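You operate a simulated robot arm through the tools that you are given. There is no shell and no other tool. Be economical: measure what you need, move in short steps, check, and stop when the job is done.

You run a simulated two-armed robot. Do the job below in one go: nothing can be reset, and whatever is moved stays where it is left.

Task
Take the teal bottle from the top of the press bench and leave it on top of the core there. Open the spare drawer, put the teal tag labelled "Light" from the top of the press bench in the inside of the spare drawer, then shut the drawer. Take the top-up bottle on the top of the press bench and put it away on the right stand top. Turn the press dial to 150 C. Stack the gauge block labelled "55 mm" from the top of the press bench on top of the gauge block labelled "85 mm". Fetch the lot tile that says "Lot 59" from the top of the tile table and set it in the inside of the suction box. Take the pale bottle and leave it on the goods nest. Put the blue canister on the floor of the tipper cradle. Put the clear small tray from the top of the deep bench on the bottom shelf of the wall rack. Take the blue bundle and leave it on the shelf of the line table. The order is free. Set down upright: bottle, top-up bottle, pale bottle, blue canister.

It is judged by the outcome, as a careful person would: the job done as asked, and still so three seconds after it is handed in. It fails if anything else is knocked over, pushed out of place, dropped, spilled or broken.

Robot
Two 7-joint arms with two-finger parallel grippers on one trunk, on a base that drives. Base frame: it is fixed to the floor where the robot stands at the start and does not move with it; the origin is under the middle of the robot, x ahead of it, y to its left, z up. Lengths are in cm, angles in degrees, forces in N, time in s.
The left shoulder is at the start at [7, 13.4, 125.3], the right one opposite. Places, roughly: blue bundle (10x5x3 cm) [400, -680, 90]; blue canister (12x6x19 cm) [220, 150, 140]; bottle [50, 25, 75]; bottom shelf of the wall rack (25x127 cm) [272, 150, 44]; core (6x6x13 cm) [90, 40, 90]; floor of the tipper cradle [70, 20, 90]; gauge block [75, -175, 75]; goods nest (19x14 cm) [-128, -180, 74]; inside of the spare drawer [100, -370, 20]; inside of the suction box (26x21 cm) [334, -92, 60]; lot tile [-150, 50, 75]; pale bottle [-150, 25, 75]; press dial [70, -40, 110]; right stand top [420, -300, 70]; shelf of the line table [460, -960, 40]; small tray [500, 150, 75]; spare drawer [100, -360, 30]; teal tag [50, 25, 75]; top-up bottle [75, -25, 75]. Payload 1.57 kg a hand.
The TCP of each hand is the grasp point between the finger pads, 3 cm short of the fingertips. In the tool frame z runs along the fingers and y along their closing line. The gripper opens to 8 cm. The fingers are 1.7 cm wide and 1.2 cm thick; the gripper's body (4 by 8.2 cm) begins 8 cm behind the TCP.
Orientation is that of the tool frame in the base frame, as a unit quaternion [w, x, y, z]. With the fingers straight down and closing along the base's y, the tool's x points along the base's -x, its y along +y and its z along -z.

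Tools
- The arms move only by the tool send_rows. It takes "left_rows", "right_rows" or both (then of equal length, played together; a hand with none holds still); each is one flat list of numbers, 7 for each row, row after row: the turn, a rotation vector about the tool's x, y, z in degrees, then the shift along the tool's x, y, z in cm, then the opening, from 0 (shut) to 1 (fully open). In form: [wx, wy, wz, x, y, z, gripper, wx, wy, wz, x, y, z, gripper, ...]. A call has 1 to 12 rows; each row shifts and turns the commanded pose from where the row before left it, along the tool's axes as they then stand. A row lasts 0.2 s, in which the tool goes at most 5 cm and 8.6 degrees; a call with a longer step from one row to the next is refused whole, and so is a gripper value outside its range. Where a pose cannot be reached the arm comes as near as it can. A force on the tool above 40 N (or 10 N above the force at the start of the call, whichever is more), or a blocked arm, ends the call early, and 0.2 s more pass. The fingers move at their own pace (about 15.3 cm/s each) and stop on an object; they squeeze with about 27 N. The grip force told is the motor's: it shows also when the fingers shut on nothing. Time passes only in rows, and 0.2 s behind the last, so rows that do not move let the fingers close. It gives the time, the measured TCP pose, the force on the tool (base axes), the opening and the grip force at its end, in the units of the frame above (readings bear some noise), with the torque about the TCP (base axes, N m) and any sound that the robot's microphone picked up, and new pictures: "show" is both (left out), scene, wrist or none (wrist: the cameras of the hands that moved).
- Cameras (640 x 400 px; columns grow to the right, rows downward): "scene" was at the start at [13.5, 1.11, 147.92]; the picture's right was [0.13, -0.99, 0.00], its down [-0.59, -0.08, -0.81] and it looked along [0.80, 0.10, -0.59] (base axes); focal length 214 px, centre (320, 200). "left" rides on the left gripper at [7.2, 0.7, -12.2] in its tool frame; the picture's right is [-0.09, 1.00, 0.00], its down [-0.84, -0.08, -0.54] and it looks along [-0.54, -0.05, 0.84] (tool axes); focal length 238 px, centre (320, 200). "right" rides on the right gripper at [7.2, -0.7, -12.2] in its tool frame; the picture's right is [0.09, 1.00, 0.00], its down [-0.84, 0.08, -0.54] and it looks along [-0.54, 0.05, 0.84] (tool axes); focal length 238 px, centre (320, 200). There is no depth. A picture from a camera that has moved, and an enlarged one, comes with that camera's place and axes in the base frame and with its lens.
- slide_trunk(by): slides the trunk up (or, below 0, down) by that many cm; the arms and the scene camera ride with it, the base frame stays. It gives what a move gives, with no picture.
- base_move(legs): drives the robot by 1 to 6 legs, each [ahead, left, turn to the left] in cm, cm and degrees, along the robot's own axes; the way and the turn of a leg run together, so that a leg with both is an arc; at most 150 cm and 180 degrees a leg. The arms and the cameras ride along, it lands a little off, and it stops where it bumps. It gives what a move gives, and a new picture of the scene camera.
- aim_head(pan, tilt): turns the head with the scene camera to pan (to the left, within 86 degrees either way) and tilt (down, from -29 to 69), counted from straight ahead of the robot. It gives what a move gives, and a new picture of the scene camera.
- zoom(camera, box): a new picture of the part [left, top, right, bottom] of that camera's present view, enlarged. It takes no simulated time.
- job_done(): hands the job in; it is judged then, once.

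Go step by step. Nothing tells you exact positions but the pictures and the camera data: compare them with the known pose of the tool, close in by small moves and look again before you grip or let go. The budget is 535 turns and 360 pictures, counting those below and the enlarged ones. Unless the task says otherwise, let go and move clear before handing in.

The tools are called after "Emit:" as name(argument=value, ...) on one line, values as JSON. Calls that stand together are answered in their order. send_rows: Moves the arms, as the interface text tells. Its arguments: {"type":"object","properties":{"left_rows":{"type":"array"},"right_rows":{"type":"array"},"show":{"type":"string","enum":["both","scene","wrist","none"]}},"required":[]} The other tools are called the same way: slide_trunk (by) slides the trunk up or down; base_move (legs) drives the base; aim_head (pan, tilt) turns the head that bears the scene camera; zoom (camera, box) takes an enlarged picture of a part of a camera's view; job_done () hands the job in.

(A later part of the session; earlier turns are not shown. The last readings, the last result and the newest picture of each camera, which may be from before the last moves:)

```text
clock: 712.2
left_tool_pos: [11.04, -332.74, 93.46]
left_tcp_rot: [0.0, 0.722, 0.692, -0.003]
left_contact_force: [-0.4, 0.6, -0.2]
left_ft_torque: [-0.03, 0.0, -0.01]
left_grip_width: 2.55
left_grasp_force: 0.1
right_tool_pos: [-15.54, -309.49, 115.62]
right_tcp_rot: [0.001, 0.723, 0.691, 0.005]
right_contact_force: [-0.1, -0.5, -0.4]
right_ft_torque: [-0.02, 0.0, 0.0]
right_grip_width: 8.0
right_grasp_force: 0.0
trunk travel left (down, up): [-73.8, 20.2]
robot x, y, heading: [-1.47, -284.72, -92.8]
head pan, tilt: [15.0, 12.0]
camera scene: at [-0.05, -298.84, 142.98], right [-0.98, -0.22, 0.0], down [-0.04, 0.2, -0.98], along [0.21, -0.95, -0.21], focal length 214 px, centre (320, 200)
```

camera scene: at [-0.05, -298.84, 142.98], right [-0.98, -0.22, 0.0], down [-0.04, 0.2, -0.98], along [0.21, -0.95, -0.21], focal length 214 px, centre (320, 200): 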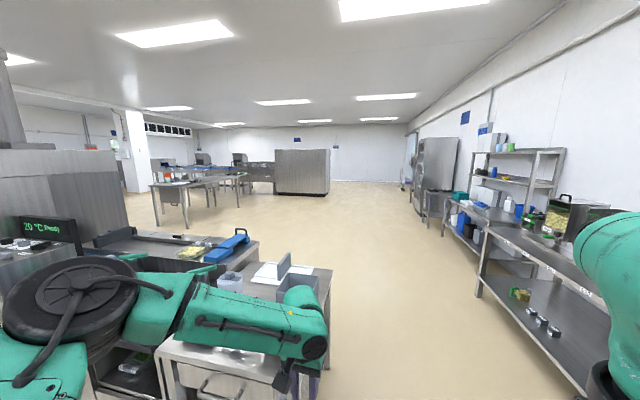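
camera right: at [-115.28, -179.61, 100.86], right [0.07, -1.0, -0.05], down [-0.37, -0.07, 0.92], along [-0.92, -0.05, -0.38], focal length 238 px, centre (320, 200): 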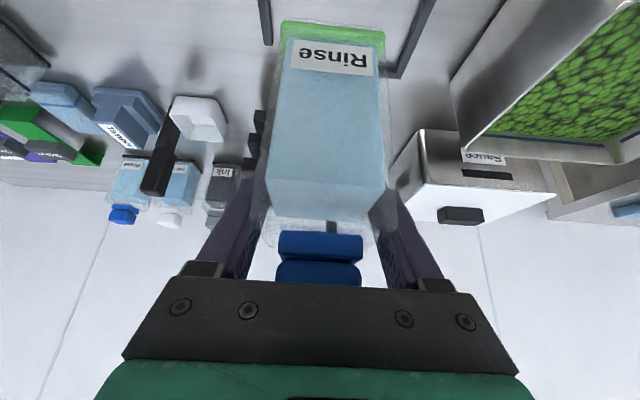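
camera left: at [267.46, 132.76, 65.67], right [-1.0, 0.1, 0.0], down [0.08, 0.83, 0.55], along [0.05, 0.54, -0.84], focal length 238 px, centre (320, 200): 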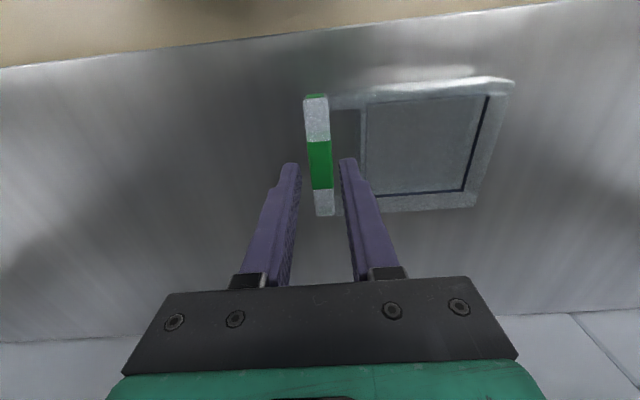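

I can see the aisle beside the counters leading to the far tables, with one near (423, -633). Raise the trunk and drive down the aisle.

Emit:
slide_trunk(by=18)

Emit:
base_move(legs=[[0, -42, 2.8], [140, 0, 0], [145, 0, 0], [0, 0, 85], [140, 0, 0], [100, 0, 0]])

Emit:
aim_head(pan=0, tilt=15)

```text
clock: 714.2
left_tool_pos: [11.07, -332.73, 111.42]
left_tcp_rot: [0.002, 0.722, 0.692, -0.002]
left_contact_force: [0.6, 0.6, -0.7]
left_ft_torque: [0.0, -0.01, 0.02]
left_grip_width: 2.56
left_grasp_force: 0.0
right_tool_pos: [-15.42, -309.58, 133.64]
right_tcp_rot: [0.001, 0.723, 0.691, 0.005]
right_contact_force: [0.5, -0.3, -0.1]
right_ft_torque: [0.01, -0.01, -0.02]
right_grip_width: 8.02
right_grasp_force: 0.0
trunk travel left (down, up): [-91.8, 2.2]
robot x, y, heading: [-2.02, -284.53, -92.7]
head pan, tilt: [15.0, 12.0]
```

```text
clock: 745.2
left_tool_pos: [243.86, -577.17, 111.54]
left_tcp_rot: [0.004, 0.036, 0.999, -0.001]
left_contact_force: [-0.1, 0.1, -0.1]
left_ft_torque: [0.01, 0.01, -0.01]
left_grip_width: 2.54
left_grasp_force: 0.2
right_tool_pos: [219.9, -602.8, 133.58]
right_tcp_rot: [-0.004, 0.038, 0.999, 0.005]
right_contact_force: [-0.3, 0.0, 0.3]
right_ft_torque: [0.02, -0.01, 0.0]
right_grip_width: 8.01
right_grasp_force: 0.0
trunk travel left (down, up): [-91.8, 2.2]
robot x, y, heading: [195.42, -588.24, -4.0]
head pan, tilt: [15.0, 12.0]
camera scene: at [209.43, -587.03, 161.0], right [0.19, -0.98, 0.0], down [-0.2, -0.04, -0.98], along [0.96, 0.18, -0.21], focal length 214 px, centre (320, 200)
```

scene: 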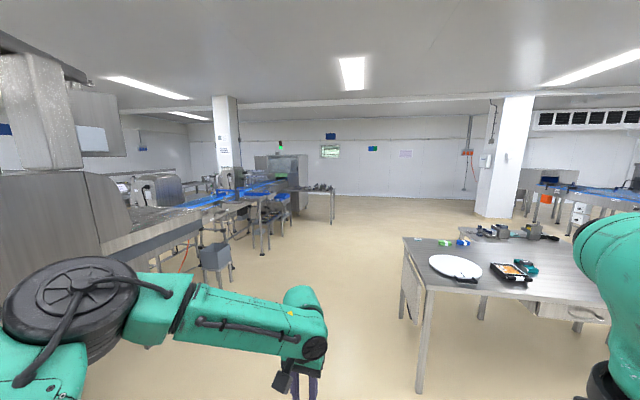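

```text
clock: 746.0
left_tool_pos: [243.98, -577.15, 111.44]
left_tcp_rot: [0.003, 0.035, 0.999, -0.001]
left_contact_force: [-0.5, 0.6, 0.8]
left_ft_torque: [0.0, -0.01, 0.0]
left_grip_width: 2.54
left_grasp_force: 0.1
right_tool_pos: [219.9, -602.79, 133.69]
right_tcp_rot: [-0.004, 0.037, 0.999, 0.005]
right_contact_force: [0.3, -1.0, 0.3]
right_ft_torque: [-0.02, -0.01, -0.02]
right_grip_width: 8.02
right_grasp_force: 0.1
trunk travel left (down, up): [-91.8, 2.2]
robot x, y, heading: [195.55, -588.72, -3.9]
head pan, tilt: [0.0, 15.0]
camera scene: at [209.73, -589.47, 160.5], right [-0.07, -1.0, 0.0], down [-0.26, 0.02, -0.97], along [0.96, -0.07, -0.26], focal length 214 px, centre (320, 200)
```

scene: 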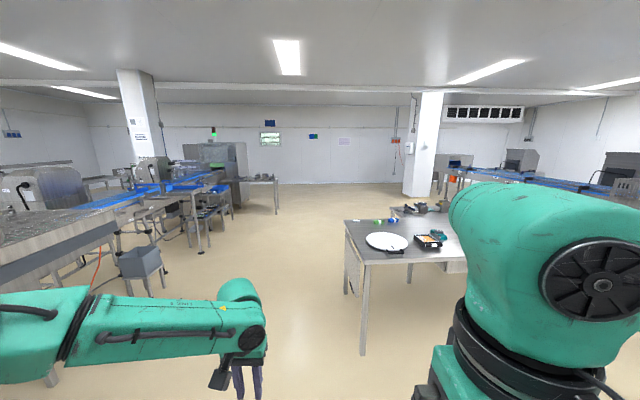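

Emit:
zoom(camera="scene", box=[340, 195, 470, 265])

```text
4.92 times, centred on (405, 230) of scene
camera zoom: at [209.73, -589.47, 160.5], right [-0.07, -1.0, 0.0], down [-0.26, 0.02, -0.97], along [0.96, -0.07, -0.26], focal length 1056 px, centre (-98, 52)
```

zoom: 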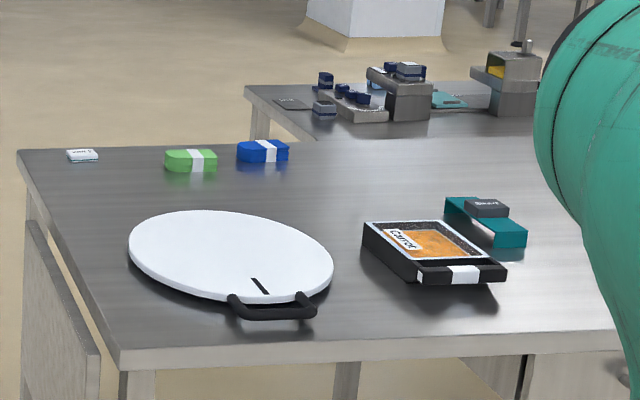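

The blue bundle is at about (393, -672), near the far edge of this table. Drive round to that far side and face it.

Emit:
base_move(legs=[[0, 8, 4], [130, 0, 0], [116, 0, 0], [0, 0, 180], [0, 72, 0]])

Emit:
aim_head(pan=15, tilt=45)

```text
clock: 769.5
left_tool_pos: [394.57, -669.15, 111.5]
left_tcp_rot: [0.0, 1.0, 0.015, -0.003]
left_contact_force: [0.3, 0.0, -0.3]
left_ft_torque: [0.02, -0.01, 0.02]
left_grip_width: 2.6
left_grasp_force: 0.0
right_tool_pos: [415.76, -641.01, 133.53]
right_tcp_rot: [0.004, 1.0, 0.014, 0.004]
right_contact_force: [0.6, -0.1, -1.0]
right_ft_torque: [0.0, 0.04, -0.01]
right_grip_width: 8.02
right_grasp_force: 0.1
trunk travel left (down, up): [-91.8, 2.2]
robot x, y, heading: [441.69, -652.91, -178.3]
head pan, tilt: [0.0, 15.0]
camera scene: at [427.02, -653.31, 160.5], right [-0.03, 1.0, 0.0], down [0.26, 0.01, -0.97], along [-0.97, -0.03, -0.26], focal length 214 px, centre (320, 200)
```

scene: 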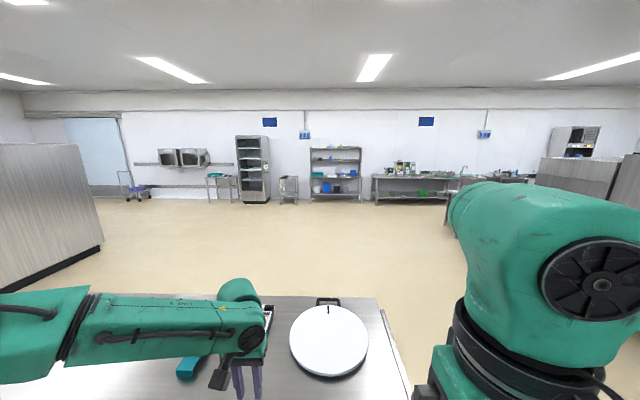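

```text
clock: 770.5
left_tool_pos: [394.72, -669.29, 111.45]
left_tcp_rot: [-0.001, 1.0, 0.016, -0.003]
left_contact_force: [-0.7, -0.1, 0.9]
left_ft_torque: [-0.01, 0.02, 0.04]
left_grip_width: 2.56
left_grasp_force: 0.0
right_tool_pos: [415.79, -641.25, 133.56]
right_tcp_rot: [0.004, 1.0, 0.015, 0.004]
right_contact_force: [-0.3, 0.1, 0.4]
right_ft_torque: [0.0, 0.01, 0.02]
right_grip_width: 8.01
right_grasp_force: 0.1
trunk travel left (down, up): [-91.8, 2.2]
robot x, y, heading: [441.26, -653.49, -178.2]
head pan, tilt: [15.0, 45.0]
camera scene: at [428.57, -655.6, 155.82], right [-0.29, 0.96, 0.0], down [0.68, 0.2, -0.71], along [-0.68, -0.2, -0.71], focal length 214 px, centre (320, 200)
```

scene: 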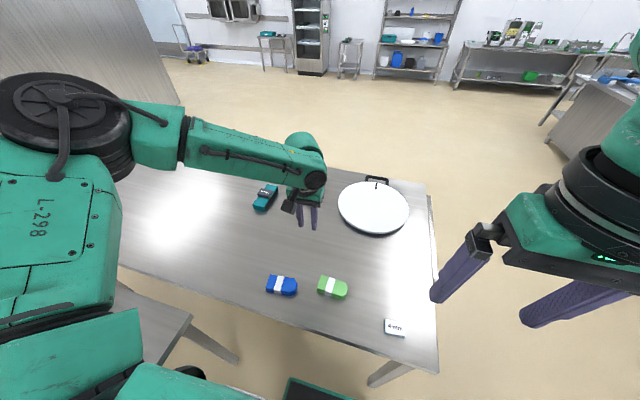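

Bundle at about (403, -676.5), table z ≈ 83, long side along y. Roll the left hand 90° to close across its 5 cm width, lower, and hover.

Emit:
send_rows(left_rows=[0, 0, -8.5, 0, 0, 0, 1, 0, 0, -8.5, 0, 0, 0, 1, 0, 0, -8.5, 0, 0, 0, 1, 0, 0, -8.5, 0, 0, 0, 1, 0, 0, -8.5, 0, 0, 0, 1, 0, 0, -8.5, 0, 0, 0, 1, 0, 0, -8.5, 0, 0, 0, 1, 0, 0, -8.5, 0, 0, 0, 1, 0, 0, -8.5, 0, 0, 0, 1, 0, 0, -8.5, 0, 0, 0, 1, 0, 0, -5, 0, 0, 0, 1], show="none")

Emit:
slide_trunk(by=-14)

Emit:
send_rows(left_rows=[0, 0, 0, -3, 3.3, 0, 1, 0, 0, 0, -3, 3.3, 0, 1, 0, 0, 0, -1.2, 1.7, 0, 1], show="wrist")

```text
clock: 772.9
left_tool_pos: [394.54, -669.33, 111.52]
left_tcp_rot: [-0.003, 0.695, 0.719, -0.001]
left_contact_force: [0.1, 0.4, 0.5]
left_ft_torque: [0.02, 0.03, -0.02]
left_grip_width: 8.0
left_grasp_force: 0.1
right_tool_pos: [415.8, -641.22, 133.54]
right_tcp_rot: [0.004, 1.0, 0.015, 0.004]
right_contact_force: [0.1, 0.7, 0.8]
right_ft_torque: [0.01, 0.01, 0.01]
right_grip_width: 8.01
right_grasp_force: 0.1
trunk travel left (down, up): [-91.8, 2.2]
robot x, y, heading: [441.57, -653.17, -178.1]
head pan, tilt: [15.0, 45.0]
```

```text
clock: 774.5
left_tool_pos: [394.5, -669.24, 97.54]
left_tcp_rot: [-0.003, 0.696, 0.718, -0.001]
left_contact_force: [0.9, -0.1, 0.2]
left_ft_torque: [-0.02, 0.02, 0.02]
left_grip_width: 7.99
left_grasp_force: 0.0
right_tool_pos: [415.79, -641.28, 119.65]
right_tcp_rot: [0.004, 1.0, 0.016, 0.004]
right_contact_force: [-0.4, -0.2, -0.7]
right_ft_torque: [-0.03, 0.0, 0.03]
right_grip_width: 7.99
right_grasp_force: 0.1
trunk travel left (down, up): [-77.8, 16.2]
robot x, y, heading: [441.48, -653.14, -178.3]
head pan, tilt: [15.0, 45.0]
```

```text
clock: 775.4
left_tool_pos: [403.25, -676.27, 97.39]
left_tcp_rot: [-0.003, 0.696, 0.718, -0.001]
left_contact_force: [0.8, 0.2, 0.3]
left_ft_torque: [0.05, 0.01, -0.02]
left_grip_width: 7.99
left_grasp_force: 0.0
right_tool_pos: [415.7, -641.09, 119.56]
right_tcp_rot: [0.004, 1.0, 0.014, 0.003]
right_contact_force: [-0.1, -0.6, -0.3]
right_ft_torque: [0.01, -0.01, -0.01]
right_grip_width: 7.99
right_grasp_force: 0.0
trunk travel left (down, up): [-77.8, 16.2]
robot x, y, heading: [441.89, -653.13, -178.3]
head pan, tilt: [15.0, 45.0]
camera left: at [403.65, -669.09, 109.67], right [1.0, -0.06, -0.01], down [-0.05, -0.84, 0.54], along [-0.04, -0.54, -0.84], focal length 238 px, centre (320, 200)
```

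left: 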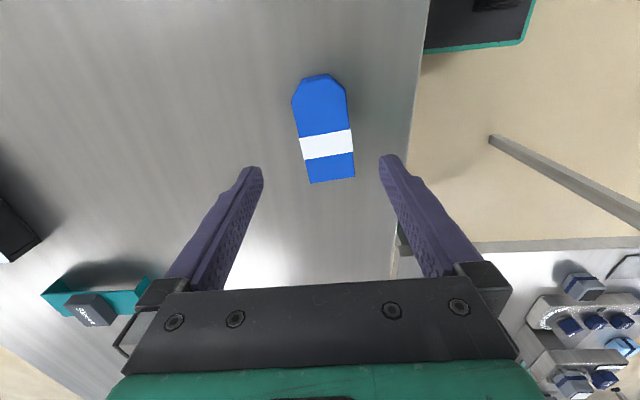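

Aligned; trim yaw 7° and descend.

Emit:
send_rows(left_rows=[0, 0, -7, 0, 0, 2, 1, 0, 0, 0, 0, 0.3, 4, 1, 0, 0, 0, 0, 0, 3, 1, 0, 0, 0, 0, 0, 1, 1, 0, 0, 0, 0, 0, 0.5, 1, 0, 0, 0, 0, 0, 0.5, 1], show="wrist")

```text
clock: 776.3
left_tool_pos: [403.75, -676.13, 88.06]
left_tcp_rot: [-0.003, 0.65, 0.76, -0.002]
left_contact_force: [6.5, -0.3, 15.0]
left_ft_torque: [0.15, -0.97, -0.05]
left_grip_width: 8.0
left_grasp_force: 0.1
right_tool_pos: [415.98, -641.14, 119.84]
right_tcp_rot: [0.004, 1.0, 0.015, 0.003]
right_contact_force: [-0.3, -0.8, -0.9]
right_ft_torque: [0.03, -0.04, -0.03]
right_grip_width: 7.99
right_grasp_force: 0.0
trunk travel left (down, up): [-77.8, 16.2]
robot x, y, heading: [441.41, -652.91, -178.1]
head pan, tilt: [15.0, 45.0]
stopped in row 4 (left hand): the force on the tool passed its limit (the readings are from after the stop); the commanded pose is now the measured one
camera left: at [403.21, -668.92, 100.23], right [1.0, 0.06, -0.01], down [0.06, -0.84, 0.54], along [0.03, -0.54, -0.84], focal length 238 px, centre (320, 200)
```

left: 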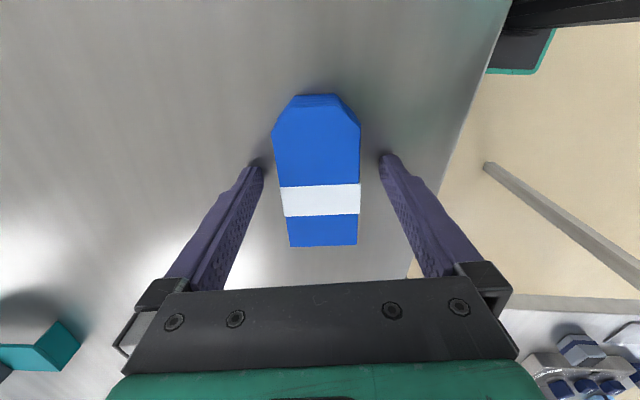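

Tips touch the table (z ≈ 85). Lift 0.4, close on the bundle and raise it.

Emit:
send_rows(left_rows=[0, 0, 0, 0, 0, -0.5, 1, 0, 0, 0, 0, 0, 0, 0, 0, 0, 0, 0, 0, 0, 0, 0, 0, 0, 0, 0, 0, 0, 0, 0, 0, 0, 0, -3, 0, 0, 0, 0, 0, 0, -4.5, 0, 0, 0, 0, 0, 0, -4.5, 0], show="wrist")

```text
clock: 777.9
left_tool_pos: [403.57, -676.22, 100.41]
left_tcp_rot: [-0.002, 0.65, 0.76, -0.003]
left_contact_force: [-1.0, -0.8, -1.9]
left_ft_torque: [-0.04, -0.03, 0.01]
left_grip_width: 4.72
left_grasp_force: 27.2
right_tool_pos: [415.76, -641.12, 119.71]
right_tcp_rot: [0.004, 1.0, 0.015, 0.004]
right_contact_force: [0.0, -0.1, 0.4]
right_ft_torque: [0.03, 0.02, -0.01]
right_grip_width: 7.99
right_grasp_force: 0.0
trunk travel left (down, up): [-77.8, 16.2]
robot x, y, heading: [441.66, -653.03, -178.6]
head pan, tilt: [15.0, 45.0]
camera left: at [403.18, -668.94, 112.68], right [1.0, 0.06, -0.01], down [0.06, -0.84, 0.54], along [0.03, -0.54, -0.84], focal length 238 px, centre (320, 200)
```

left: 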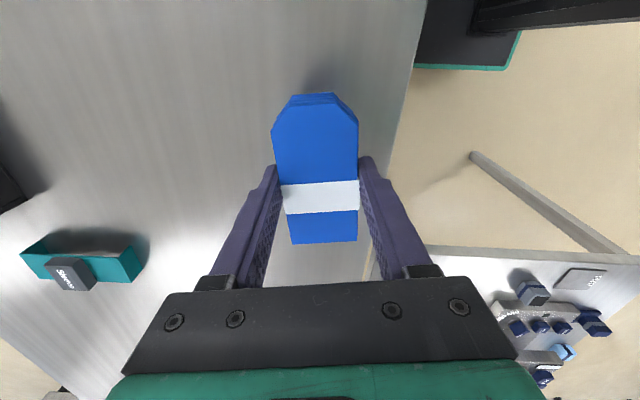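

Bundle held. Look toward -y for a way to the line table near (460, -960).

Emit:
aim_head(pan=86, tilt=18)

```text
clock: 779.4
left_tool_pos: [403.53, -676.11, 100.33]
left_tcp_rot: [-0.002, 0.65, 0.76, -0.003]
left_contact_force: [0.0, -0.4, 0.0]
left_ft_torque: [-0.01, -0.02, -0.03]
left_grip_width: 4.74
left_grasp_force: 27.1
right_tool_pos: [415.74, -641.29, 119.64]
right_tcp_rot: [0.004, 1.0, 0.015, 0.005]
right_contact_force: [-1.1, -0.2, 0.0]
right_ft_torque: [0.0, 0.02, 0.0]
right_grip_width: 8.03
right_grasp_force: 0.1
trunk travel left (down, up): [-77.8, 16.2]
robot x, y, heading: [441.46, -653.1, -177.9]
head pan, tilt: [85.9, 18.0]
camera scene: at [435.95, -662.56, 146.01], right [-1.0, 0.04, 0.0], down [0.01, 0.31, -0.95], along [-0.04, -0.95, -0.31], focal length 214 px, centre (320, 200)
```

scene: 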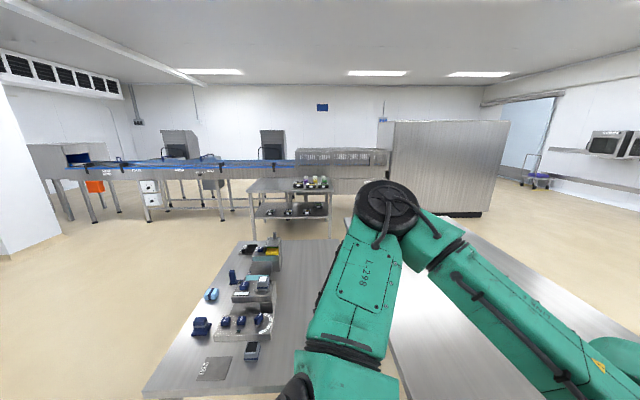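

The line table (with shelf) is at about x 410–518, front edge y ≈ -930. Go round the second table's east side and face it.

Emit:
slide_trunk(by=14)

Emit:
base_move(legs=[[-96, 0, 0], [0, 110, 0], [0, 105, 0], [0, 0, 88]])

Emit:
aim_head(pan=-25, tilt=38)

```text
clock: 781.0
left_tool_pos: [403.6, -676.23, 114.41]
left_tcp_rot: [-0.002, 0.651, 0.759, -0.004]
left_contact_force: [0.4, 0.2, -0.8]
left_ft_torque: [0.01, -0.02, -0.02]
left_grip_width: 4.71
left_grasp_force: 27.1
right_tool_pos: [415.61, -641.17, 133.68]
right_tcp_rot: [0.005, 1.0, 0.015, 0.004]
right_contact_force: [0.2, 0.1, -0.1]
right_ft_torque: [0.01, 0.02, 0.01]
right_grip_width: 7.99
right_grasp_force: 0.1
trunk travel left (down, up): [-91.8, 2.2]
robot x, y, heading: [441.9, -653.02, -178.2]
head pan, tilt: [85.9, 18.0]
```

```text
clock: 800.0
left_tool_pos: [565.05, -904.32, 114.47]
left_tcp_rot: [0.0, -0.062, 0.998, -0.003]
left_contact_force: [-0.2, -0.1, -1.8]
left_ft_torque: [0.0, -0.01, -0.02]
left_grip_width: 4.72
left_grasp_force: 27.2
right_tool_pos: [530.48, -891.08, 133.47]
right_tcp_rot: [0.0, 0.707, 0.707, 0.007]
right_contact_force: [-0.6, -0.2, 0.1]
right_ft_torque: [-0.02, -0.01, 0.04]
right_grip_width: 8.02
right_grasp_force: 0.0
trunk travel left (down, up): [-91.8, 2.2]
robot x, y, heading: [543.05, -865.35, -90.0]
head pan, tilt: [85.9, 18.0]
camera scene: at [552.23, -871.23, 160.01], right [-0.07, -1.0, 0.0], down [-0.31, 0.02, -0.95], along [0.95, -0.07, -0.31], focal length 214 px, centre (320, 200)
```

scene: 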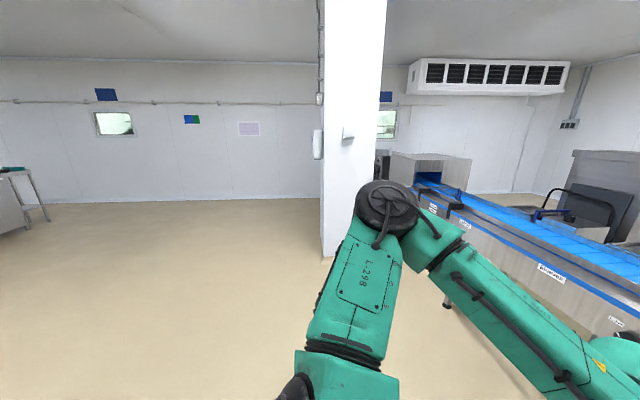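

```text
clock: 801.9
left_tool_pos: [565.05, -904.13, 114.38]
left_tcp_rot: [0.0, -0.062, 0.998, -0.004]
left_contact_force: [0.0, -0.2, -1.3]
left_ft_torque: [0.02, -0.02, 0.06]
left_grip_width: 4.7
left_grasp_force: 26.9
right_tool_pos: [530.47, -890.87, 133.64]
right_tcp_rot: [0.0, 0.708, 0.706, 0.006]
right_contact_force: [-0.4, -0.2, -0.5]
right_ft_torque: [0.02, -0.03, 0.0]
right_grip_width: 7.97
right_grasp_force: 0.1
trunk travel left (down, up): [-91.8, 2.2]
robot x, y, heading: [543.43, -865.26, -90.0]
head pan, tilt: [-25.0, 38.0]
camera scene: at [539.31, -878.38, 156.84], right [-0.91, 0.42, 0.0], down [0.26, 0.56, -0.79], along [-0.33, -0.71, -0.62], focal length 214 px, centre (320, 200)
```

scene: 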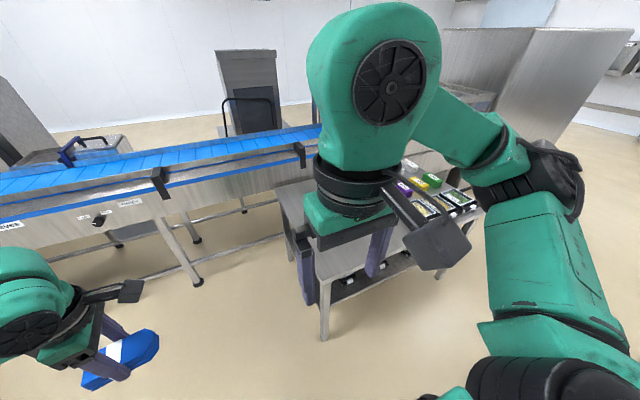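

Emit:
base_move(legs=[[0, -66, 0]])

Emit:
slide_trunk(by=-40)

Emit:
aim_head(pan=8, tilt=40)

```text
clock: 805.6
left_tool_pos: [498.5, -904.25, 114.4]
left_tcp_rot: [0.0, -0.06, 0.998, -0.004]
left_contact_force: [-0.3, -0.2, -1.2]
left_ft_torque: [-0.01, 0.02, -0.02]
left_grip_width: 4.72
left_grasp_force: 27.1
right_tool_pos: [463.96, -890.72, 133.55]
right_tcp_rot: [0.0, 0.709, 0.705, 0.005]
right_contact_force: [0.2, -0.3, -0.9]
right_ft_torque: [-0.03, -0.01, 0.0]
right_grip_width: 8.0
right_grasp_force: 0.0
trunk travel left (down, up): [-91.8, 2.2]
robot x, y, heading: [476.5, -865.01, -90.2]
head pan, tilt: [-25.0, 38.0]
camera scene: at [472.87, -878.18, 156.85], right [-0.9, 0.43, 0.0], down [0.26, 0.56, -0.79], along [-0.34, -0.71, -0.62], focal length 214 px, centre (320, 200)
```

scene: 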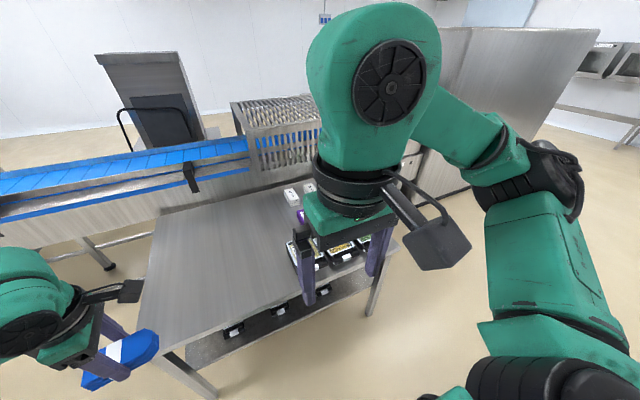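

```text
clock: 809.4
left_tool_pos: [498.38, -904.13, 74.5]
left_tcp_rot: [0.0, -0.059, 0.998, -0.004]
left_contact_force: [0.4, -0.6, -1.3]
left_ft_torque: [0.03, 0.01, -0.03]
left_grip_width: 4.72
left_grasp_force: 27.4
right_tool_pos: [463.77, -890.75, 93.5]
right_tcp_rot: [0.0, 0.709, 0.705, 0.007]
right_contact_force: [0.0, -0.9, 0.4]
right_ft_torque: [-0.01, -0.02, -0.01]
right_grip_width: 8.02
right_grasp_force: 0.0
trunk travel left (down, up): [-51.8, 42.2]
robot x, y, heading: [476.37, -865.41, -90.6]
head pan, tilt: [-25.0, 38.0]
```

```text
clock: 810.4
left_tool_pos: [498.24, -904.17, 74.44]
left_tcp_rot: [0.0, -0.06, 0.998, -0.005]
left_contact_force: [0.6, 0.4, -1.1]
left_ft_torque: [0.01, 0.0, 0.0]
left_grip_width: 4.71
left_grasp_force: 27.3
right_tool_pos: [463.93, -890.77, 93.61]
right_tcp_rot: [-0.001, 0.71, 0.704, 0.007]
right_contact_force: [0.5, 0.0, -0.2]
right_ft_torque: [0.01, 0.01, 0.01]
right_grip_width: 7.99
right_grasp_force: 0.0
trunk travel left (down, up): [-51.8, 42.2]
robot x, y, heading: [476.41, -865.44, -90.4]
head pan, tilt: [8.0, 40.0]
camera scene: at [477.48, -878.79, 116.54], right [-0.99, -0.13, 0.0], down [-0.09, 0.64, -0.77], along [0.1, -0.76, -0.64], focal length 214 px, centre (320, 200)
```

scene: 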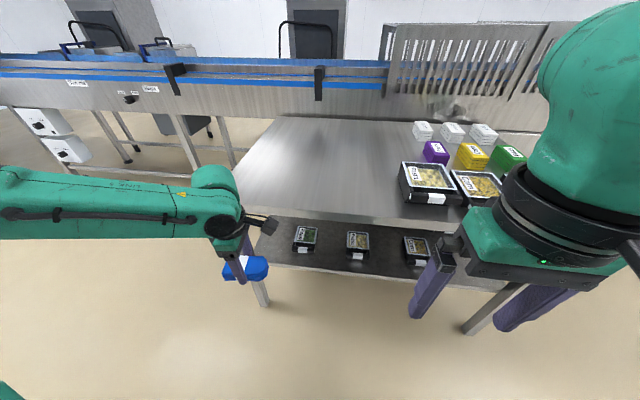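

The shelf (z ≈ 40, front edge y ≈ -926.5) has small trays; there's a free strip in front of the gap at x ≈ 479. I'll square the bundle, lower the trunk and move in.

Emit:
send_rows(left_rows=[0, 0, 6.9, 0, 0, 0, 0], show="none")

Emit:
slide_trunk(by=-28)

Emit:
base_move(legs=[[14, -10, 0]])

Emit:
send_rows(left_rows=[0, 0, 0, 4, 0, 0, 0, 0, 0, 0, 4, 0, 0, 0], show="wrist")

```text
clock: 810.8
left_tool_pos: [498.26, -904.16, 74.38]
left_tcp_rot: [0.0, 0.001, 1.0, -0.004]
left_contact_force: [-0.3, 0.4, -1.2]
left_ft_torque: [0.01, -0.01, -0.01]
left_grip_width: 4.7
left_grasp_force: 27.3
right_tool_pos: [463.7, -890.66, 93.58]
right_tcp_rot: [0.0, 0.709, 0.705, 0.006]
right_contact_force: [-1.1, -0.1, -0.9]
right_ft_torque: [0.0, -0.01, -0.02]
right_grip_width: 8.01
right_grasp_force: 0.1
trunk travel left (down, up): [-51.8, 42.2]
robot x, y, heading: [476.48, -865.21, -90.1]
head pan, tilt: [8.0, 40.0]
```

```text
clock: 813.6
left_tool_pos: [498.17, -904.13, 46.41]
left_tcp_rot: [0.001, 0.001, 1.0, -0.003]
left_contact_force: [0.5, 0.9, -1.8]
left_ft_torque: [-0.03, -0.01, 0.0]
left_grip_width: 4.7
left_grasp_force: 26.9
right_tool_pos: [463.73, -890.74, 65.61]
right_tcp_rot: [0.0, 0.71, 0.705, 0.006]
right_contact_force: [0.2, -0.6, 0.5]
right_ft_torque: [0.0, -0.02, -0.01]
right_grip_width: 7.99
right_grasp_force: 0.1
trunk travel left (down, up): [-23.8, 70.2]
robot x, y, heading: [476.73, -865.4, -90.3]
head pan, tilt: [8.0, 40.0]
```

```text
clock: 815.1
left_tool_pos: [488.09, -918.2, 46.42]
left_tcp_rot: [0.001, 0.0, 1.0, -0.003]
left_contact_force: [1.2, -0.5, -0.7]
left_ft_torque: [0.0, -0.02, 0.01]
left_grip_width: 4.72
left_grasp_force: 27.2
right_tool_pos: [453.71, -904.8, 65.57]
right_tcp_rot: [0.0, 0.71, 0.704, 0.006]
right_contact_force: [0.3, -1.0, 0.0]
right_ft_torque: [-0.01, 0.02, 0.0]
right_grip_width: 8.0
right_grasp_force: 0.1
trunk travel left (down, up): [-23.8, 70.2]
robot x, y, heading: [466.32, -879.32, -90.3]
head pan, tilt: [8.0, 40.0]
camera scene: at [467.43, -892.89, 88.54], right [-0.99, -0.13, 0.0], down [-0.09, 0.64, -0.77], along [0.1, -0.76, -0.64], focal length 214 px, centre (320, 200)
```

scene: 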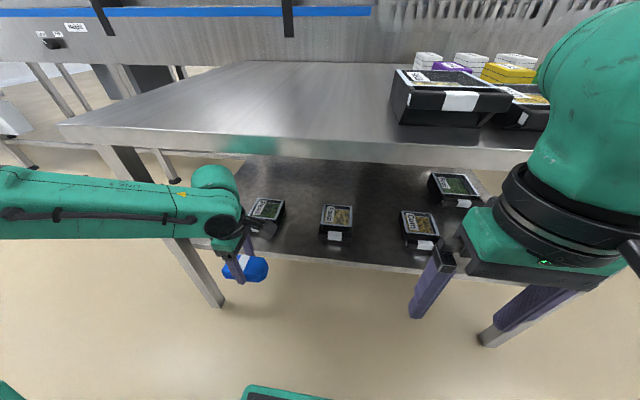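

```text
clock: 815.7
left_tool_pos: [480.15, -918.16, 46.43]
left_tcp_rot: [0.0, 0.001, 1.0, -0.004]
left_contact_force: [0.4, 0.1, -1.2]
left_ft_torque: [-0.03, 0.03, 0.0]
left_grip_width: 4.74
left_grasp_force: 27.0
right_tool_pos: [453.72, -904.82, 65.48]
right_tcp_rot: [0.0, 0.71, 0.704, 0.006]
right_contact_force: [0.4, -0.3, -0.6]
right_ft_torque: [0.02, 0.0, 0.03]
right_grip_width: 7.98
right_grasp_force: 0.0
trunk travel left (down, up): [-23.8, 70.2]
robot x, y, heading: [466.7, -879.41, -90.4]
head pan, tilt: [8.0, 40.0]
camera left: at [472.91, -917.43, 58.65], right [0.09, 1.0, -0.01], down [0.84, -0.07, 0.54], along [0.54, -0.06, -0.84], focal length 238 px, centre (320, 200)
```

left: 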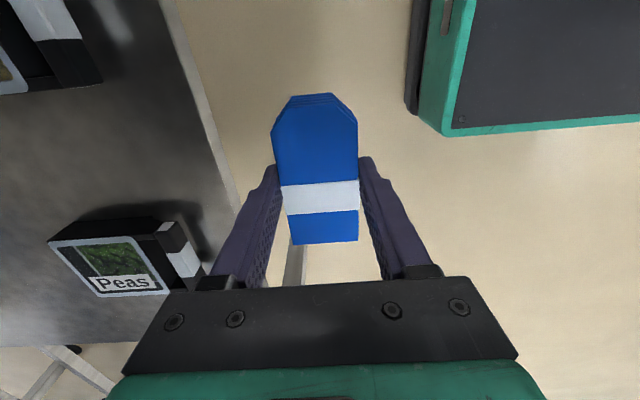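

The gap between the "Peas" tray and its neighbour is about x 473–485; centre the bundle there and move in.

Emit:
base_move(legs=[[5, 0, 0]])

Emit:
send_rows(left_rows=[0, 0, 0, 0.9, -1, 0, 0, 0, 0, 0, 0, -3, 0, 0, 0, 0, 0, 0, -3, 0, 0, 0, 0, 0, 0, -2, 0, 0], show="wrist")

```text
clock: 816.6
left_tool_pos: [480.31, -923.17, 46.43]
left_tcp_rot: [0.001, 0.001, 1.0, -0.003]
left_contact_force: [-0.3, 0.5, -1.6]
left_ft_torque: [0.0, -0.01, 0.03]
left_grip_width: 4.72
left_grasp_force: 27.0
right_tool_pos: [453.83, -909.81, 65.52]
right_tcp_rot: [0.0, 0.71, 0.705, 0.006]
right_contact_force: [-1.1, -0.5, -0.3]
right_ft_torque: [-0.01, 0.0, -0.01]
right_grip_width: 8.01
right_grasp_force: 0.0
trunk travel left (down, up): [-23.8, 70.2]
robot x, y, heading: [466.49, -884.44, -90.4]
head pan, tilt: [8.0, 40.0]
camera scene: at [467.42, -897.91, 88.53], right [-0.99, -0.13, 0.0], down [-0.09, 0.64, -0.77], along [0.1, -0.76, -0.64], focal length 214 px, centre (320, 200)
```

scene: 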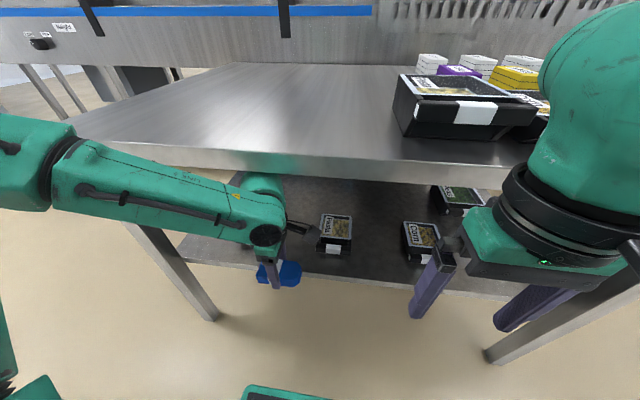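

```text
clock: 817.8
left_tool_pos: [479.01, -927.45, 45.26]
left_tcp_rot: [0.011, 0.044, 0.999, 0.024]
left_contact_force: [-0.5, 0.3, -0.4]
left_ft_torque: [0.0, 0.0, -0.01]
left_grip_width: 4.72
left_grasp_force: 26.7
right_tool_pos: [454.41, -908.83, 65.88]
right_tcp_rot: [0.003, 0.706, 0.708, 0.003]
right_contact_force: [0.0, 0.1, -0.6]
right_ft_torque: [-0.06, 0.01, -0.02]
right_grip_width: 7.98
right_grasp_force: 0.0
trunk travel left (down, up): [-23.8, 70.2]
robot x, y, heading: [466.53, -883.64, -89.8]
head pan, tilt: [8.0, 40.0]
stopped in row 4 (left hand): the arm was blocked; the commanded pose is now the measured one
camera left: at [471.53, -926.73, 57.26], right [0.18, 0.98, 0.05], down [0.81, -0.18, 0.55], along [0.55, -0.06, -0.83], focal length 238 px, centre (320, 200)
```

left: 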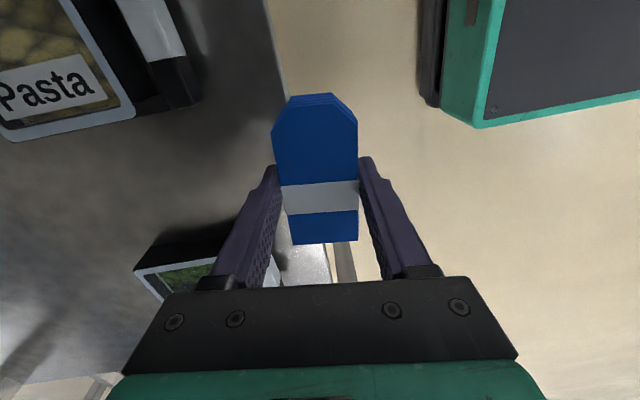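

The wrist can't pass under the table top in this posture. I'll back off, set the bundle on the free table top turned 90°, and regrasp it with a pitched hand so the wrist stays outside.

Emit:
base_move(legs=[[-14, 0, 0]])

Emit:
slide_trunk(by=36)

Emit:
send_rows(left_rows=[2.75, 1.26, -5, 0, 0, 0, 0, 0, 0, 8.5, 0, 0, 0, 0, 0, 0, 8.5, 0, 0, 0, 0, 0, 0, 8.5, 0, 0, 0, 0, 0, 0, 8.5, 0, 0, 0, 0, 0, 0, 8.5, 0, 0, 0, 0, 0, 0, 8.5, 0, 0, 0, 0, 0, 0, 8.5, 0, 0, 0, 0, 0, 0, 8.5, 0, 0, 0, 0, 0, 0, 8.5, 0, 0, 0, 0, 0, 0, 8.5, 0, 0, 0, 0, 0, 0, 5, 0, 0, 0, 0], show="none")

```text
clock: 819.2
left_tool_pos: [478.71, -914.2, 45.2]
left_tcp_rot: [0.009, 0.042, 0.999, 0.023]
left_contact_force: [-0.1, 0.7, -0.3]
left_ft_torque: [0.03, 0.0, -0.01]
left_grip_width: 4.73
left_grasp_force: 26.7
right_tool_pos: [454.1, -895.44, 65.76]
right_tcp_rot: [0.0, 0.706, 0.708, 0.006]
right_contact_force: [-0.1, 0.3, 0.3]
right_ft_torque: [0.02, -0.03, -0.01]
right_grip_width: 7.97
right_grasp_force: 0.0
trunk travel left (down, up): [-23.8, 70.2]
robot x, y, heading: [466.71, -869.83, -89.8]
head pan, tilt: [8.0, 40.0]
camera scene: at [467.72, -883.36, 88.55], right [-0.99, -0.14, 0.0], down [-0.09, 0.64, -0.77], along [0.11, -0.76, -0.64], focal length 214 px, centre (320, 200)
```

scene: 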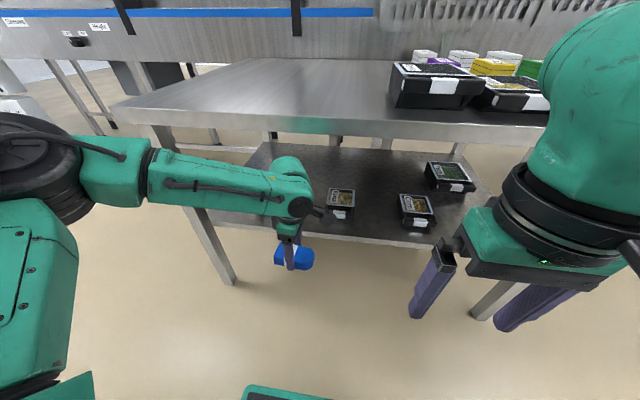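

```text
clock: 822.7
left_tool_pos: [478.72, -914.26, 81.18]
left_tcp_rot: [0.009, 0.043, 0.999, 0.023]
left_contact_force: [-0.3, 0.4, -1.0]
left_ft_torque: [-0.02, -0.02, 0.01]
left_grip_width: 4.73
left_grasp_force: 27.0
right_tool_pos: [454.04, -895.45, 101.63]
right_tcp_rot: [0.0, 0.707, 0.707, 0.006]
right_contact_force: [0.2, -0.1, -1.0]
right_ft_torque: [0.02, 0.02, 0.02]
right_grip_width: 8.02
right_grasp_force: 0.2
trunk travel left (down, up): [-59.8, 34.2]
robot x, y, heading: [466.69, -869.81, -89.7]
head pan, tilt: [8.0, 40.0]
```

```text
clock: 825.3
left_tool_pos: [478.63, -914.3, 81.13]
left_tcp_rot: [0.0, 0.707, 0.707, -0.001]
left_contact_force: [0.1, 0.3, -1.1]
left_ft_torque: [0.0, 0.02, 0.01]
left_grip_width: 4.71
left_grasp_force: 27.2
right_tool_pos: [454.08, -895.49, 101.68]
right_tcp_rot: [0.0, 0.706, 0.708, 0.007]
right_contact_force: [0.6, -0.3, 0.6]
right_ft_torque: [0.0, 0.01, -0.05]
right_grip_width: 8.02
right_grasp_force: 0.1
trunk travel left (down, up): [-59.8, 34.2]
robot x, y, heading: [466.61, -870.01, -89.7]
head pan, tilt: [8.0, 40.0]
```

Emit:
base_move(legs=[[19, 0, 0]])

Emit:
send_rows(left_rows=[0, 0, 0, 0, 0, 2.5, 0, 0, 0, 0, 0, 0, 2.5, 0, 0, 0, 0, 0, 0, 1.5, 0, 0, 0, 0, 0, 0, 1, 0, 0, 0, 0, 0, 0, 0.7, 0, 0, 0, 0, 0, 0, 0.7, 0, 0, 0, 0, 0, 0, 0.7, 0, 0, 0, 0, 0, 0, 0.7, 0, 0, 0, 0, 0, 0, 0.7, 0], show="none")

```text
clock: 826.8
left_tool_pos: [478.78, -933.25, 81.12]
left_tcp_rot: [0.001, 0.706, 0.709, -0.001]
left_contact_force: [-0.3, 0.2, -1.7]
left_ft_torque: [0.0, 0.01, 0.01]
left_grip_width: 4.7
left_grasp_force: 27.1
right_tool_pos: [454.27, -914.45, 101.62]
right_tcp_rot: [0.0, 0.706, 0.708, 0.005]
right_contact_force: [-0.2, -0.5, -0.3]
right_ft_torque: [0.0, 0.01, 0.03]
right_grip_width: 8.02
right_grasp_force: 0.1
trunk travel left (down, up): [-59.8, 34.2]
robot x, y, heading: [466.8, -889.08, -89.8]
head pan, tilt: [8.0, 40.0]
camera scene: at [467.8, -902.41, 124.54], right [-0.99, -0.14, 0.0], down [-0.09, 0.64, -0.77], along [0.11, -0.76, -0.64], focal length 214 px, centre (320, 200)
```

scene: 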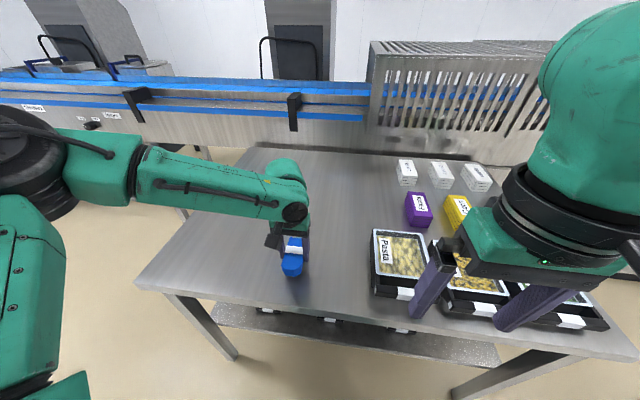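

```text
clock: 827.4
left_tool_pos: [478.68, -933.43, 78.01]
left_tcp_rot: [0.006, 0.706, 0.708, -0.008]
left_contact_force: [0.7, 14.0, 29.4]
left_ft_torque: [0.89, -0.87, 0.37]
left_grip_width: 4.72
left_grasp_force: 27.0
right_tool_pos: [454.2, -914.17, 101.82]
right_tcp_rot: [0.001, 0.706, 0.708, 0.005]
right_contact_force: [0.3, 0.0, 0.2]
right_ft_torque: [0.04, -0.01, 0.0]
right_grip_width: 8.04
right_grasp_force: 0.1
trunk travel left (down, up): [-59.8, 34.2]
robot x, y, heading: [467.33, -888.84, -89.7]
head pan, tilt: [8.0, 40.0]
stopped in row 2 (left hand): the force on the tool passed its limit (the readings are from after the stop); the commanded pose is now the measured one
```

Table top contact at z ≈ 74. Release the bundle there, rise, pitch the hand 42° forward and look.

Emit:
send_rows(left_rows=[0, 0, 0, 0, 0, -0.4, 0, 0, 0, 0, 0, 0, 0, 1, 0, 0, 0, 0, 0, 0, 1, 0, 0, 0, 0, 0, -3, 1, 0, 0, 0, 0, 0, -4, 1, 0, -7, 0, 0, 0, 0, 1, 0, -7, 0, 0, 0, 0, 1, 0, -7, 0, 0, 0, 0, 1, 0, -7, 0, 0, 0, 0, 1, 0, -7, 0, 0, 0, 0, 1, 0, -7, 0, 0, 0, 0, 1], show="wrist")

```text
clock: 829.8
left_tool_pos: [478.8, -933.6, 85.04]
left_tcp_rot: [0.217, 0.671, 0.675, -0.218]
left_contact_force: [-0.7, 0.4, 0.0]
left_ft_torque: [0.01, -0.02, 0.05]
left_grip_width: 7.98
left_grasp_force: 0.1
left hand out of reach, approached as far as the arm can: row 11
right_tool_pos: [454.1, -914.39, 101.56]
right_tcp_rot: [0.001, 0.707, 0.707, 0.006]
right_contact_force: [-0.5, 0.1, 0.1]
right_ft_torque: [-0.01, -0.05, 0.01]
right_grip_width: 8.01
right_grasp_force: 0.0
trunk travel left (down, up): [-59.8, 34.2]
robot x, y, heading: [466.76, -889.2, -89.9]
head pan, tilt: [8.0, 40.0]
camera left: at [479.31, -920.63, 90.74], right [1.0, -0.07, 0.05], down [-0.07, -0.36, 0.93], along [-0.05, -0.93, -0.36], focal length 238 px, centre (320, 200)
```

left: 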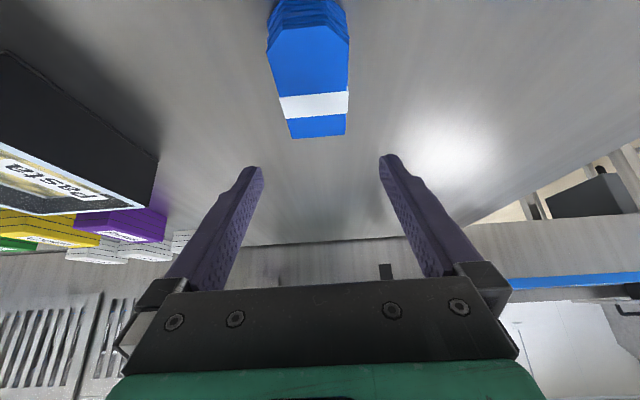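

Emit:
send_rows(left_rows=[0, 0, 0, 2.07, -0.4, 1.96, 1, 0, 0, 0, 2.07, 0, 1.96, 1, 0, 0, 0, 1.4, 0, 1.4, 1, 0, 0, 0, 0.4, 0, 0.4, 1], show="wrist")

```text
clock: 830.8
left_tool_pos: [478.27, -932.22, 77.89]
left_tcp_rot: [0.227, 0.669, 0.67, -0.227]
left_contact_force: [3.4, 13.5, 18.8]
left_ft_torque: [0.21, -0.54, 0.38]
left_grip_width: 8.0
left_grasp_force: 0.1
right_tool_pos: [454.22, -913.81, 101.8]
right_tcp_rot: [0.003, 0.706, 0.708, 0.005]
right_contact_force: [0.0, -0.2, 1.1]
right_ft_torque: [-0.02, -0.02, -0.03]
right_grip_width: 7.98
right_grasp_force: 0.1
trunk travel left (down, up): [-59.8, 34.2]
robot x, y, heading: [466.72, -889.14, -89.7]
head pan, tilt: [8.0, 40.0]
stopped in row 4 (left hand): the force on the tool passed its limit (the readings are from after the stop); the commanded pose is now the measured one
camera left: at [478.86, -919.17, 83.21], right [1.0, -0.07, 0.06], down [-0.08, -0.33, 0.94], along [-0.05, -0.94, -0.34], focal length 238 px, centre (320, 200)
```

left: 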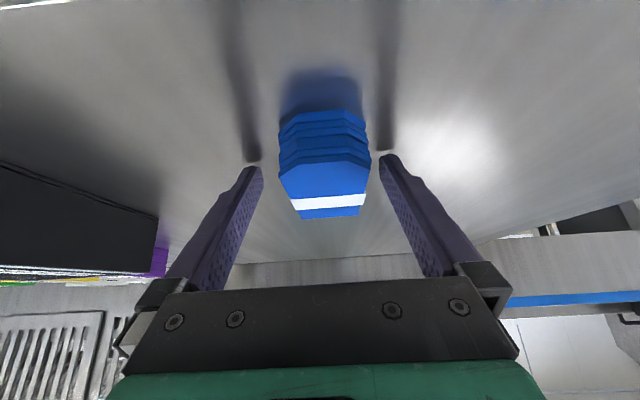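

Straddling with tips at the table. Lift 0.4, close, raise.

Emit:
send_rows(left_rows=[0, 0, 0, -0.25, 0.2, -0.35, 1, 0, 0, 0, 0, 0, 0, 0, 0, 0, 0, 0, 0, 0, 0, 0, 0, 0, 0, 0, 0, 0, 0, 0, 0, -1.8, 0, -2.4, 0, 0, 0, 0, -1.8, 0, -2.4, 0], show="wrist")

```text
clock: 832.2
left_tool_pos: [478.59, -933.34, 83.12]
left_tcp_rot: [0.22, 0.673, 0.668, -0.23]
left_contact_force: [0.3, 0.1, -1.1]
left_ft_torque: [0.01, 0.04, -0.01]
left_grip_width: 4.75
left_grasp_force: 27.2
left hand out of reach, approached as far as the arm can: row 6
right_tool_pos: [454.29, -914.63, 101.62]
right_tcp_rot: [-0.001, 0.706, 0.708, 0.007]
right_contact_force: [-0.1, 0.9, 0.4]
right_ft_torque: [0.0, 0.03, 0.01]
right_grip_width: 8.0
right_grasp_force: 0.1
trunk travel left (down, up): [-59.8, 34.2]
robot x, y, heading: [466.98, -888.95, -89.6]
head pan, tilt: [8.0, 40.0]
camera left: at [479.43, -920.32, 88.6], right [1.0, -0.08, 0.04], down [-0.07, -0.34, 0.94], along [-0.06, -0.94, -0.34], focal length 238 px, centre (320, 200)
```

left: 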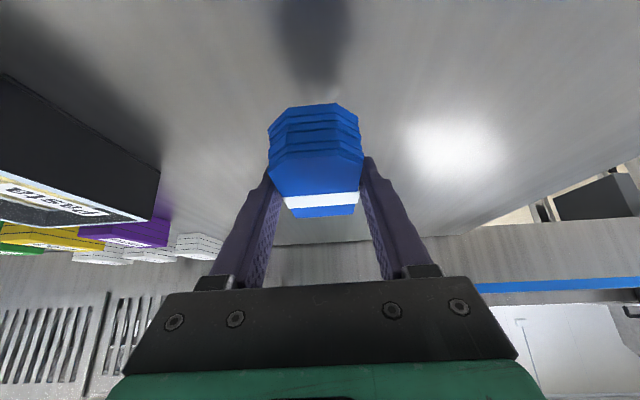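

Held level with a pitched hand. Back off, lower to shelf height, and approach again.

Emit:
base_move(legs=[[-20, 0, 0]])

Emit:
slide_trunk(by=-37)

Emit:
base_move(legs=[[10, 0, 0]])

Emit:
send_rows(left_rows=[0, 0, 0, 0, 0, 0, 0], show="wrist")

```text
clock: 833.8
left_tool_pos: [478.32, -913.24, 83.16]
left_tcp_rot: [0.219, 0.674, 0.667, -0.23]
left_contact_force: [-0.7, -0.1, -0.7]
left_ft_torque: [-0.01, 0.01, -0.02]
left_grip_width: 4.74
left_grasp_force: 27.1
right_tool_pos: [454.09, -894.27, 101.69]
right_tcp_rot: [0.0, 0.707, 0.707, 0.007]
right_contact_force: [0.3, 0.2, 0.1]
right_ft_torque: [-0.03, 0.0, -0.05]
right_grip_width: 7.97
right_grasp_force: 0.0
trunk travel left (down, up): [-59.8, 34.2]
robot x, y, heading: [466.56, -869.44, -90.1]
head pan, tilt: [8.0, 40.0]
camera scene: at [467.74, -882.22, 124.54], right [-0.99, -0.14, 0.0], down [-0.09, 0.64, -0.77], along [0.11, -0.76, -0.64], focal length 214 px, centre (320, 200)
```

scene: 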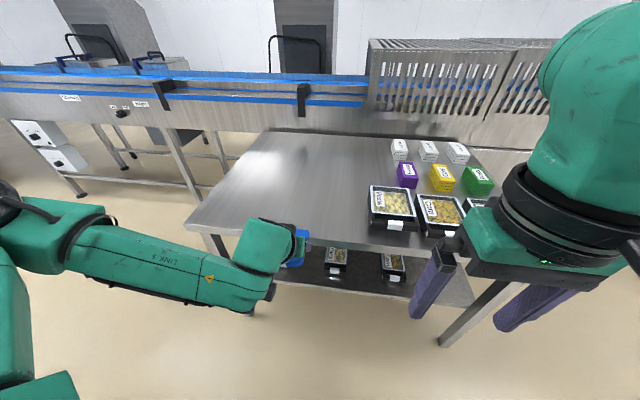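

```text
clock: 837.4
left_tool_pos: [478.34, -913.21, 46.32]
left_tcp_rot: [0.22, 0.673, 0.668, -0.229]
left_contact_force: [-0.4, 0.3, -1.3]
left_ft_torque: [-0.01, 0.01, -0.01]
left_grip_width: 4.74
left_grasp_force: 26.9
right_tool_pos: [454.18, -894.21, 64.61]
right_tcp_rot: [0.0, 0.707, 0.707, 0.006]
right_contact_force: [-0.2, -0.3, -0.2]
right_ft_torque: [0.01, 0.03, 0.02]
right_grip_width: 7.99
right_grasp_force: 0.1
trunk travel left (down, up): [-22.8, 71.2]
robot x, y, heading: [466.67, -869.0, -89.7]
head pan, tilt: [8.0, 40.0]
```

```text
clock: 838.6
left_tool_pos: [478.37, -923.38, 46.28]
left_tcp_rot: [0.22, 0.673, 0.668, -0.23]
left_contact_force: [-0.1, 0.7, 0.0]
left_ft_torque: [0.0, 0.01, 0.01]
left_grip_width: 4.75
left_grasp_force: 27.2
right_tool_pos: [453.99, -904.48, 64.59]
right_tcp_rot: [0.0, 0.707, 0.707, 0.007]
right_contact_force: [0.1, -0.7, -0.5]
right_ft_torque: [-0.01, 0.01, -0.04]
right_grip_width: 7.97
right_grasp_force: 0.0
trunk travel left (down, up): [-22.8, 71.2]
robot x, y, heading: [466.55, -879.05, -89.7]
head pan, tilt: [8.0, 40.0]
camera scene: at [467.74, -892.45, 87.53], right [-0.99, -0.14, 0.0], down [-0.09, 0.64, -0.77], along [0.11, -0.76, -0.64], focal length 214 px, centre (320, 200)
```

scene: 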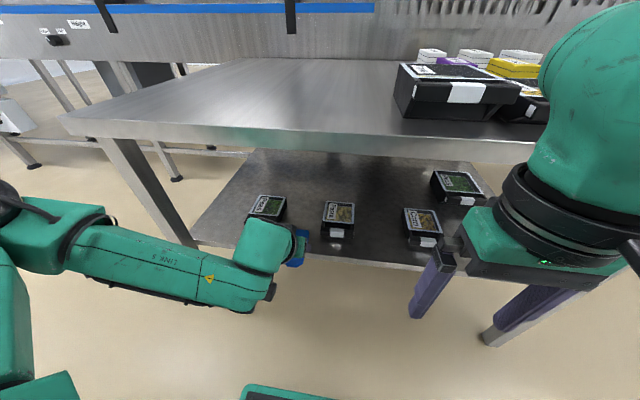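

```text
clock: 839.0
left_tool_pos: [478.33, -923.35, 46.16]
left_tcp_rot: [0.22, 0.674, 0.667, -0.231]
left_contact_force: [-0.2, -0.3, -0.4]
left_ft_torque: [-0.01, -0.02, 0.05]
left_grip_width: 4.77
left_grasp_force: 26.7
right_tool_pos: [454.19, -904.35, 64.55]
right_tcp_rot: [0.0, 0.707, 0.707, 0.006]
right_contact_force: [-0.3, 0.2, -0.1]
right_ft_torque: [-0.02, -0.01, 0.0]
right_grip_width: 7.99
right_grasp_force: 0.0
trunk travel left (down, up): [-22.8, 71.2]
robot x, y, heading: [466.7, -879.25, -89.9]
head pan, tilt: [8.0, 40.0]
camera left: at [479.16, -910.34, 51.6], right [1.0, -0.09, 0.04], down [-0.07, -0.34, 0.94], along [-0.07, -0.94, -0.34], focal length 238 px, centre (320, 200)
```

left: 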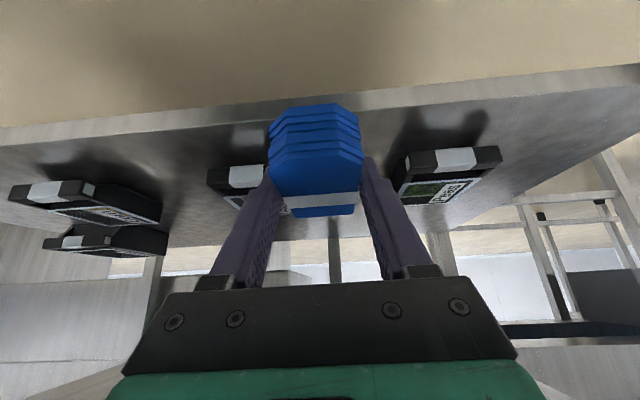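

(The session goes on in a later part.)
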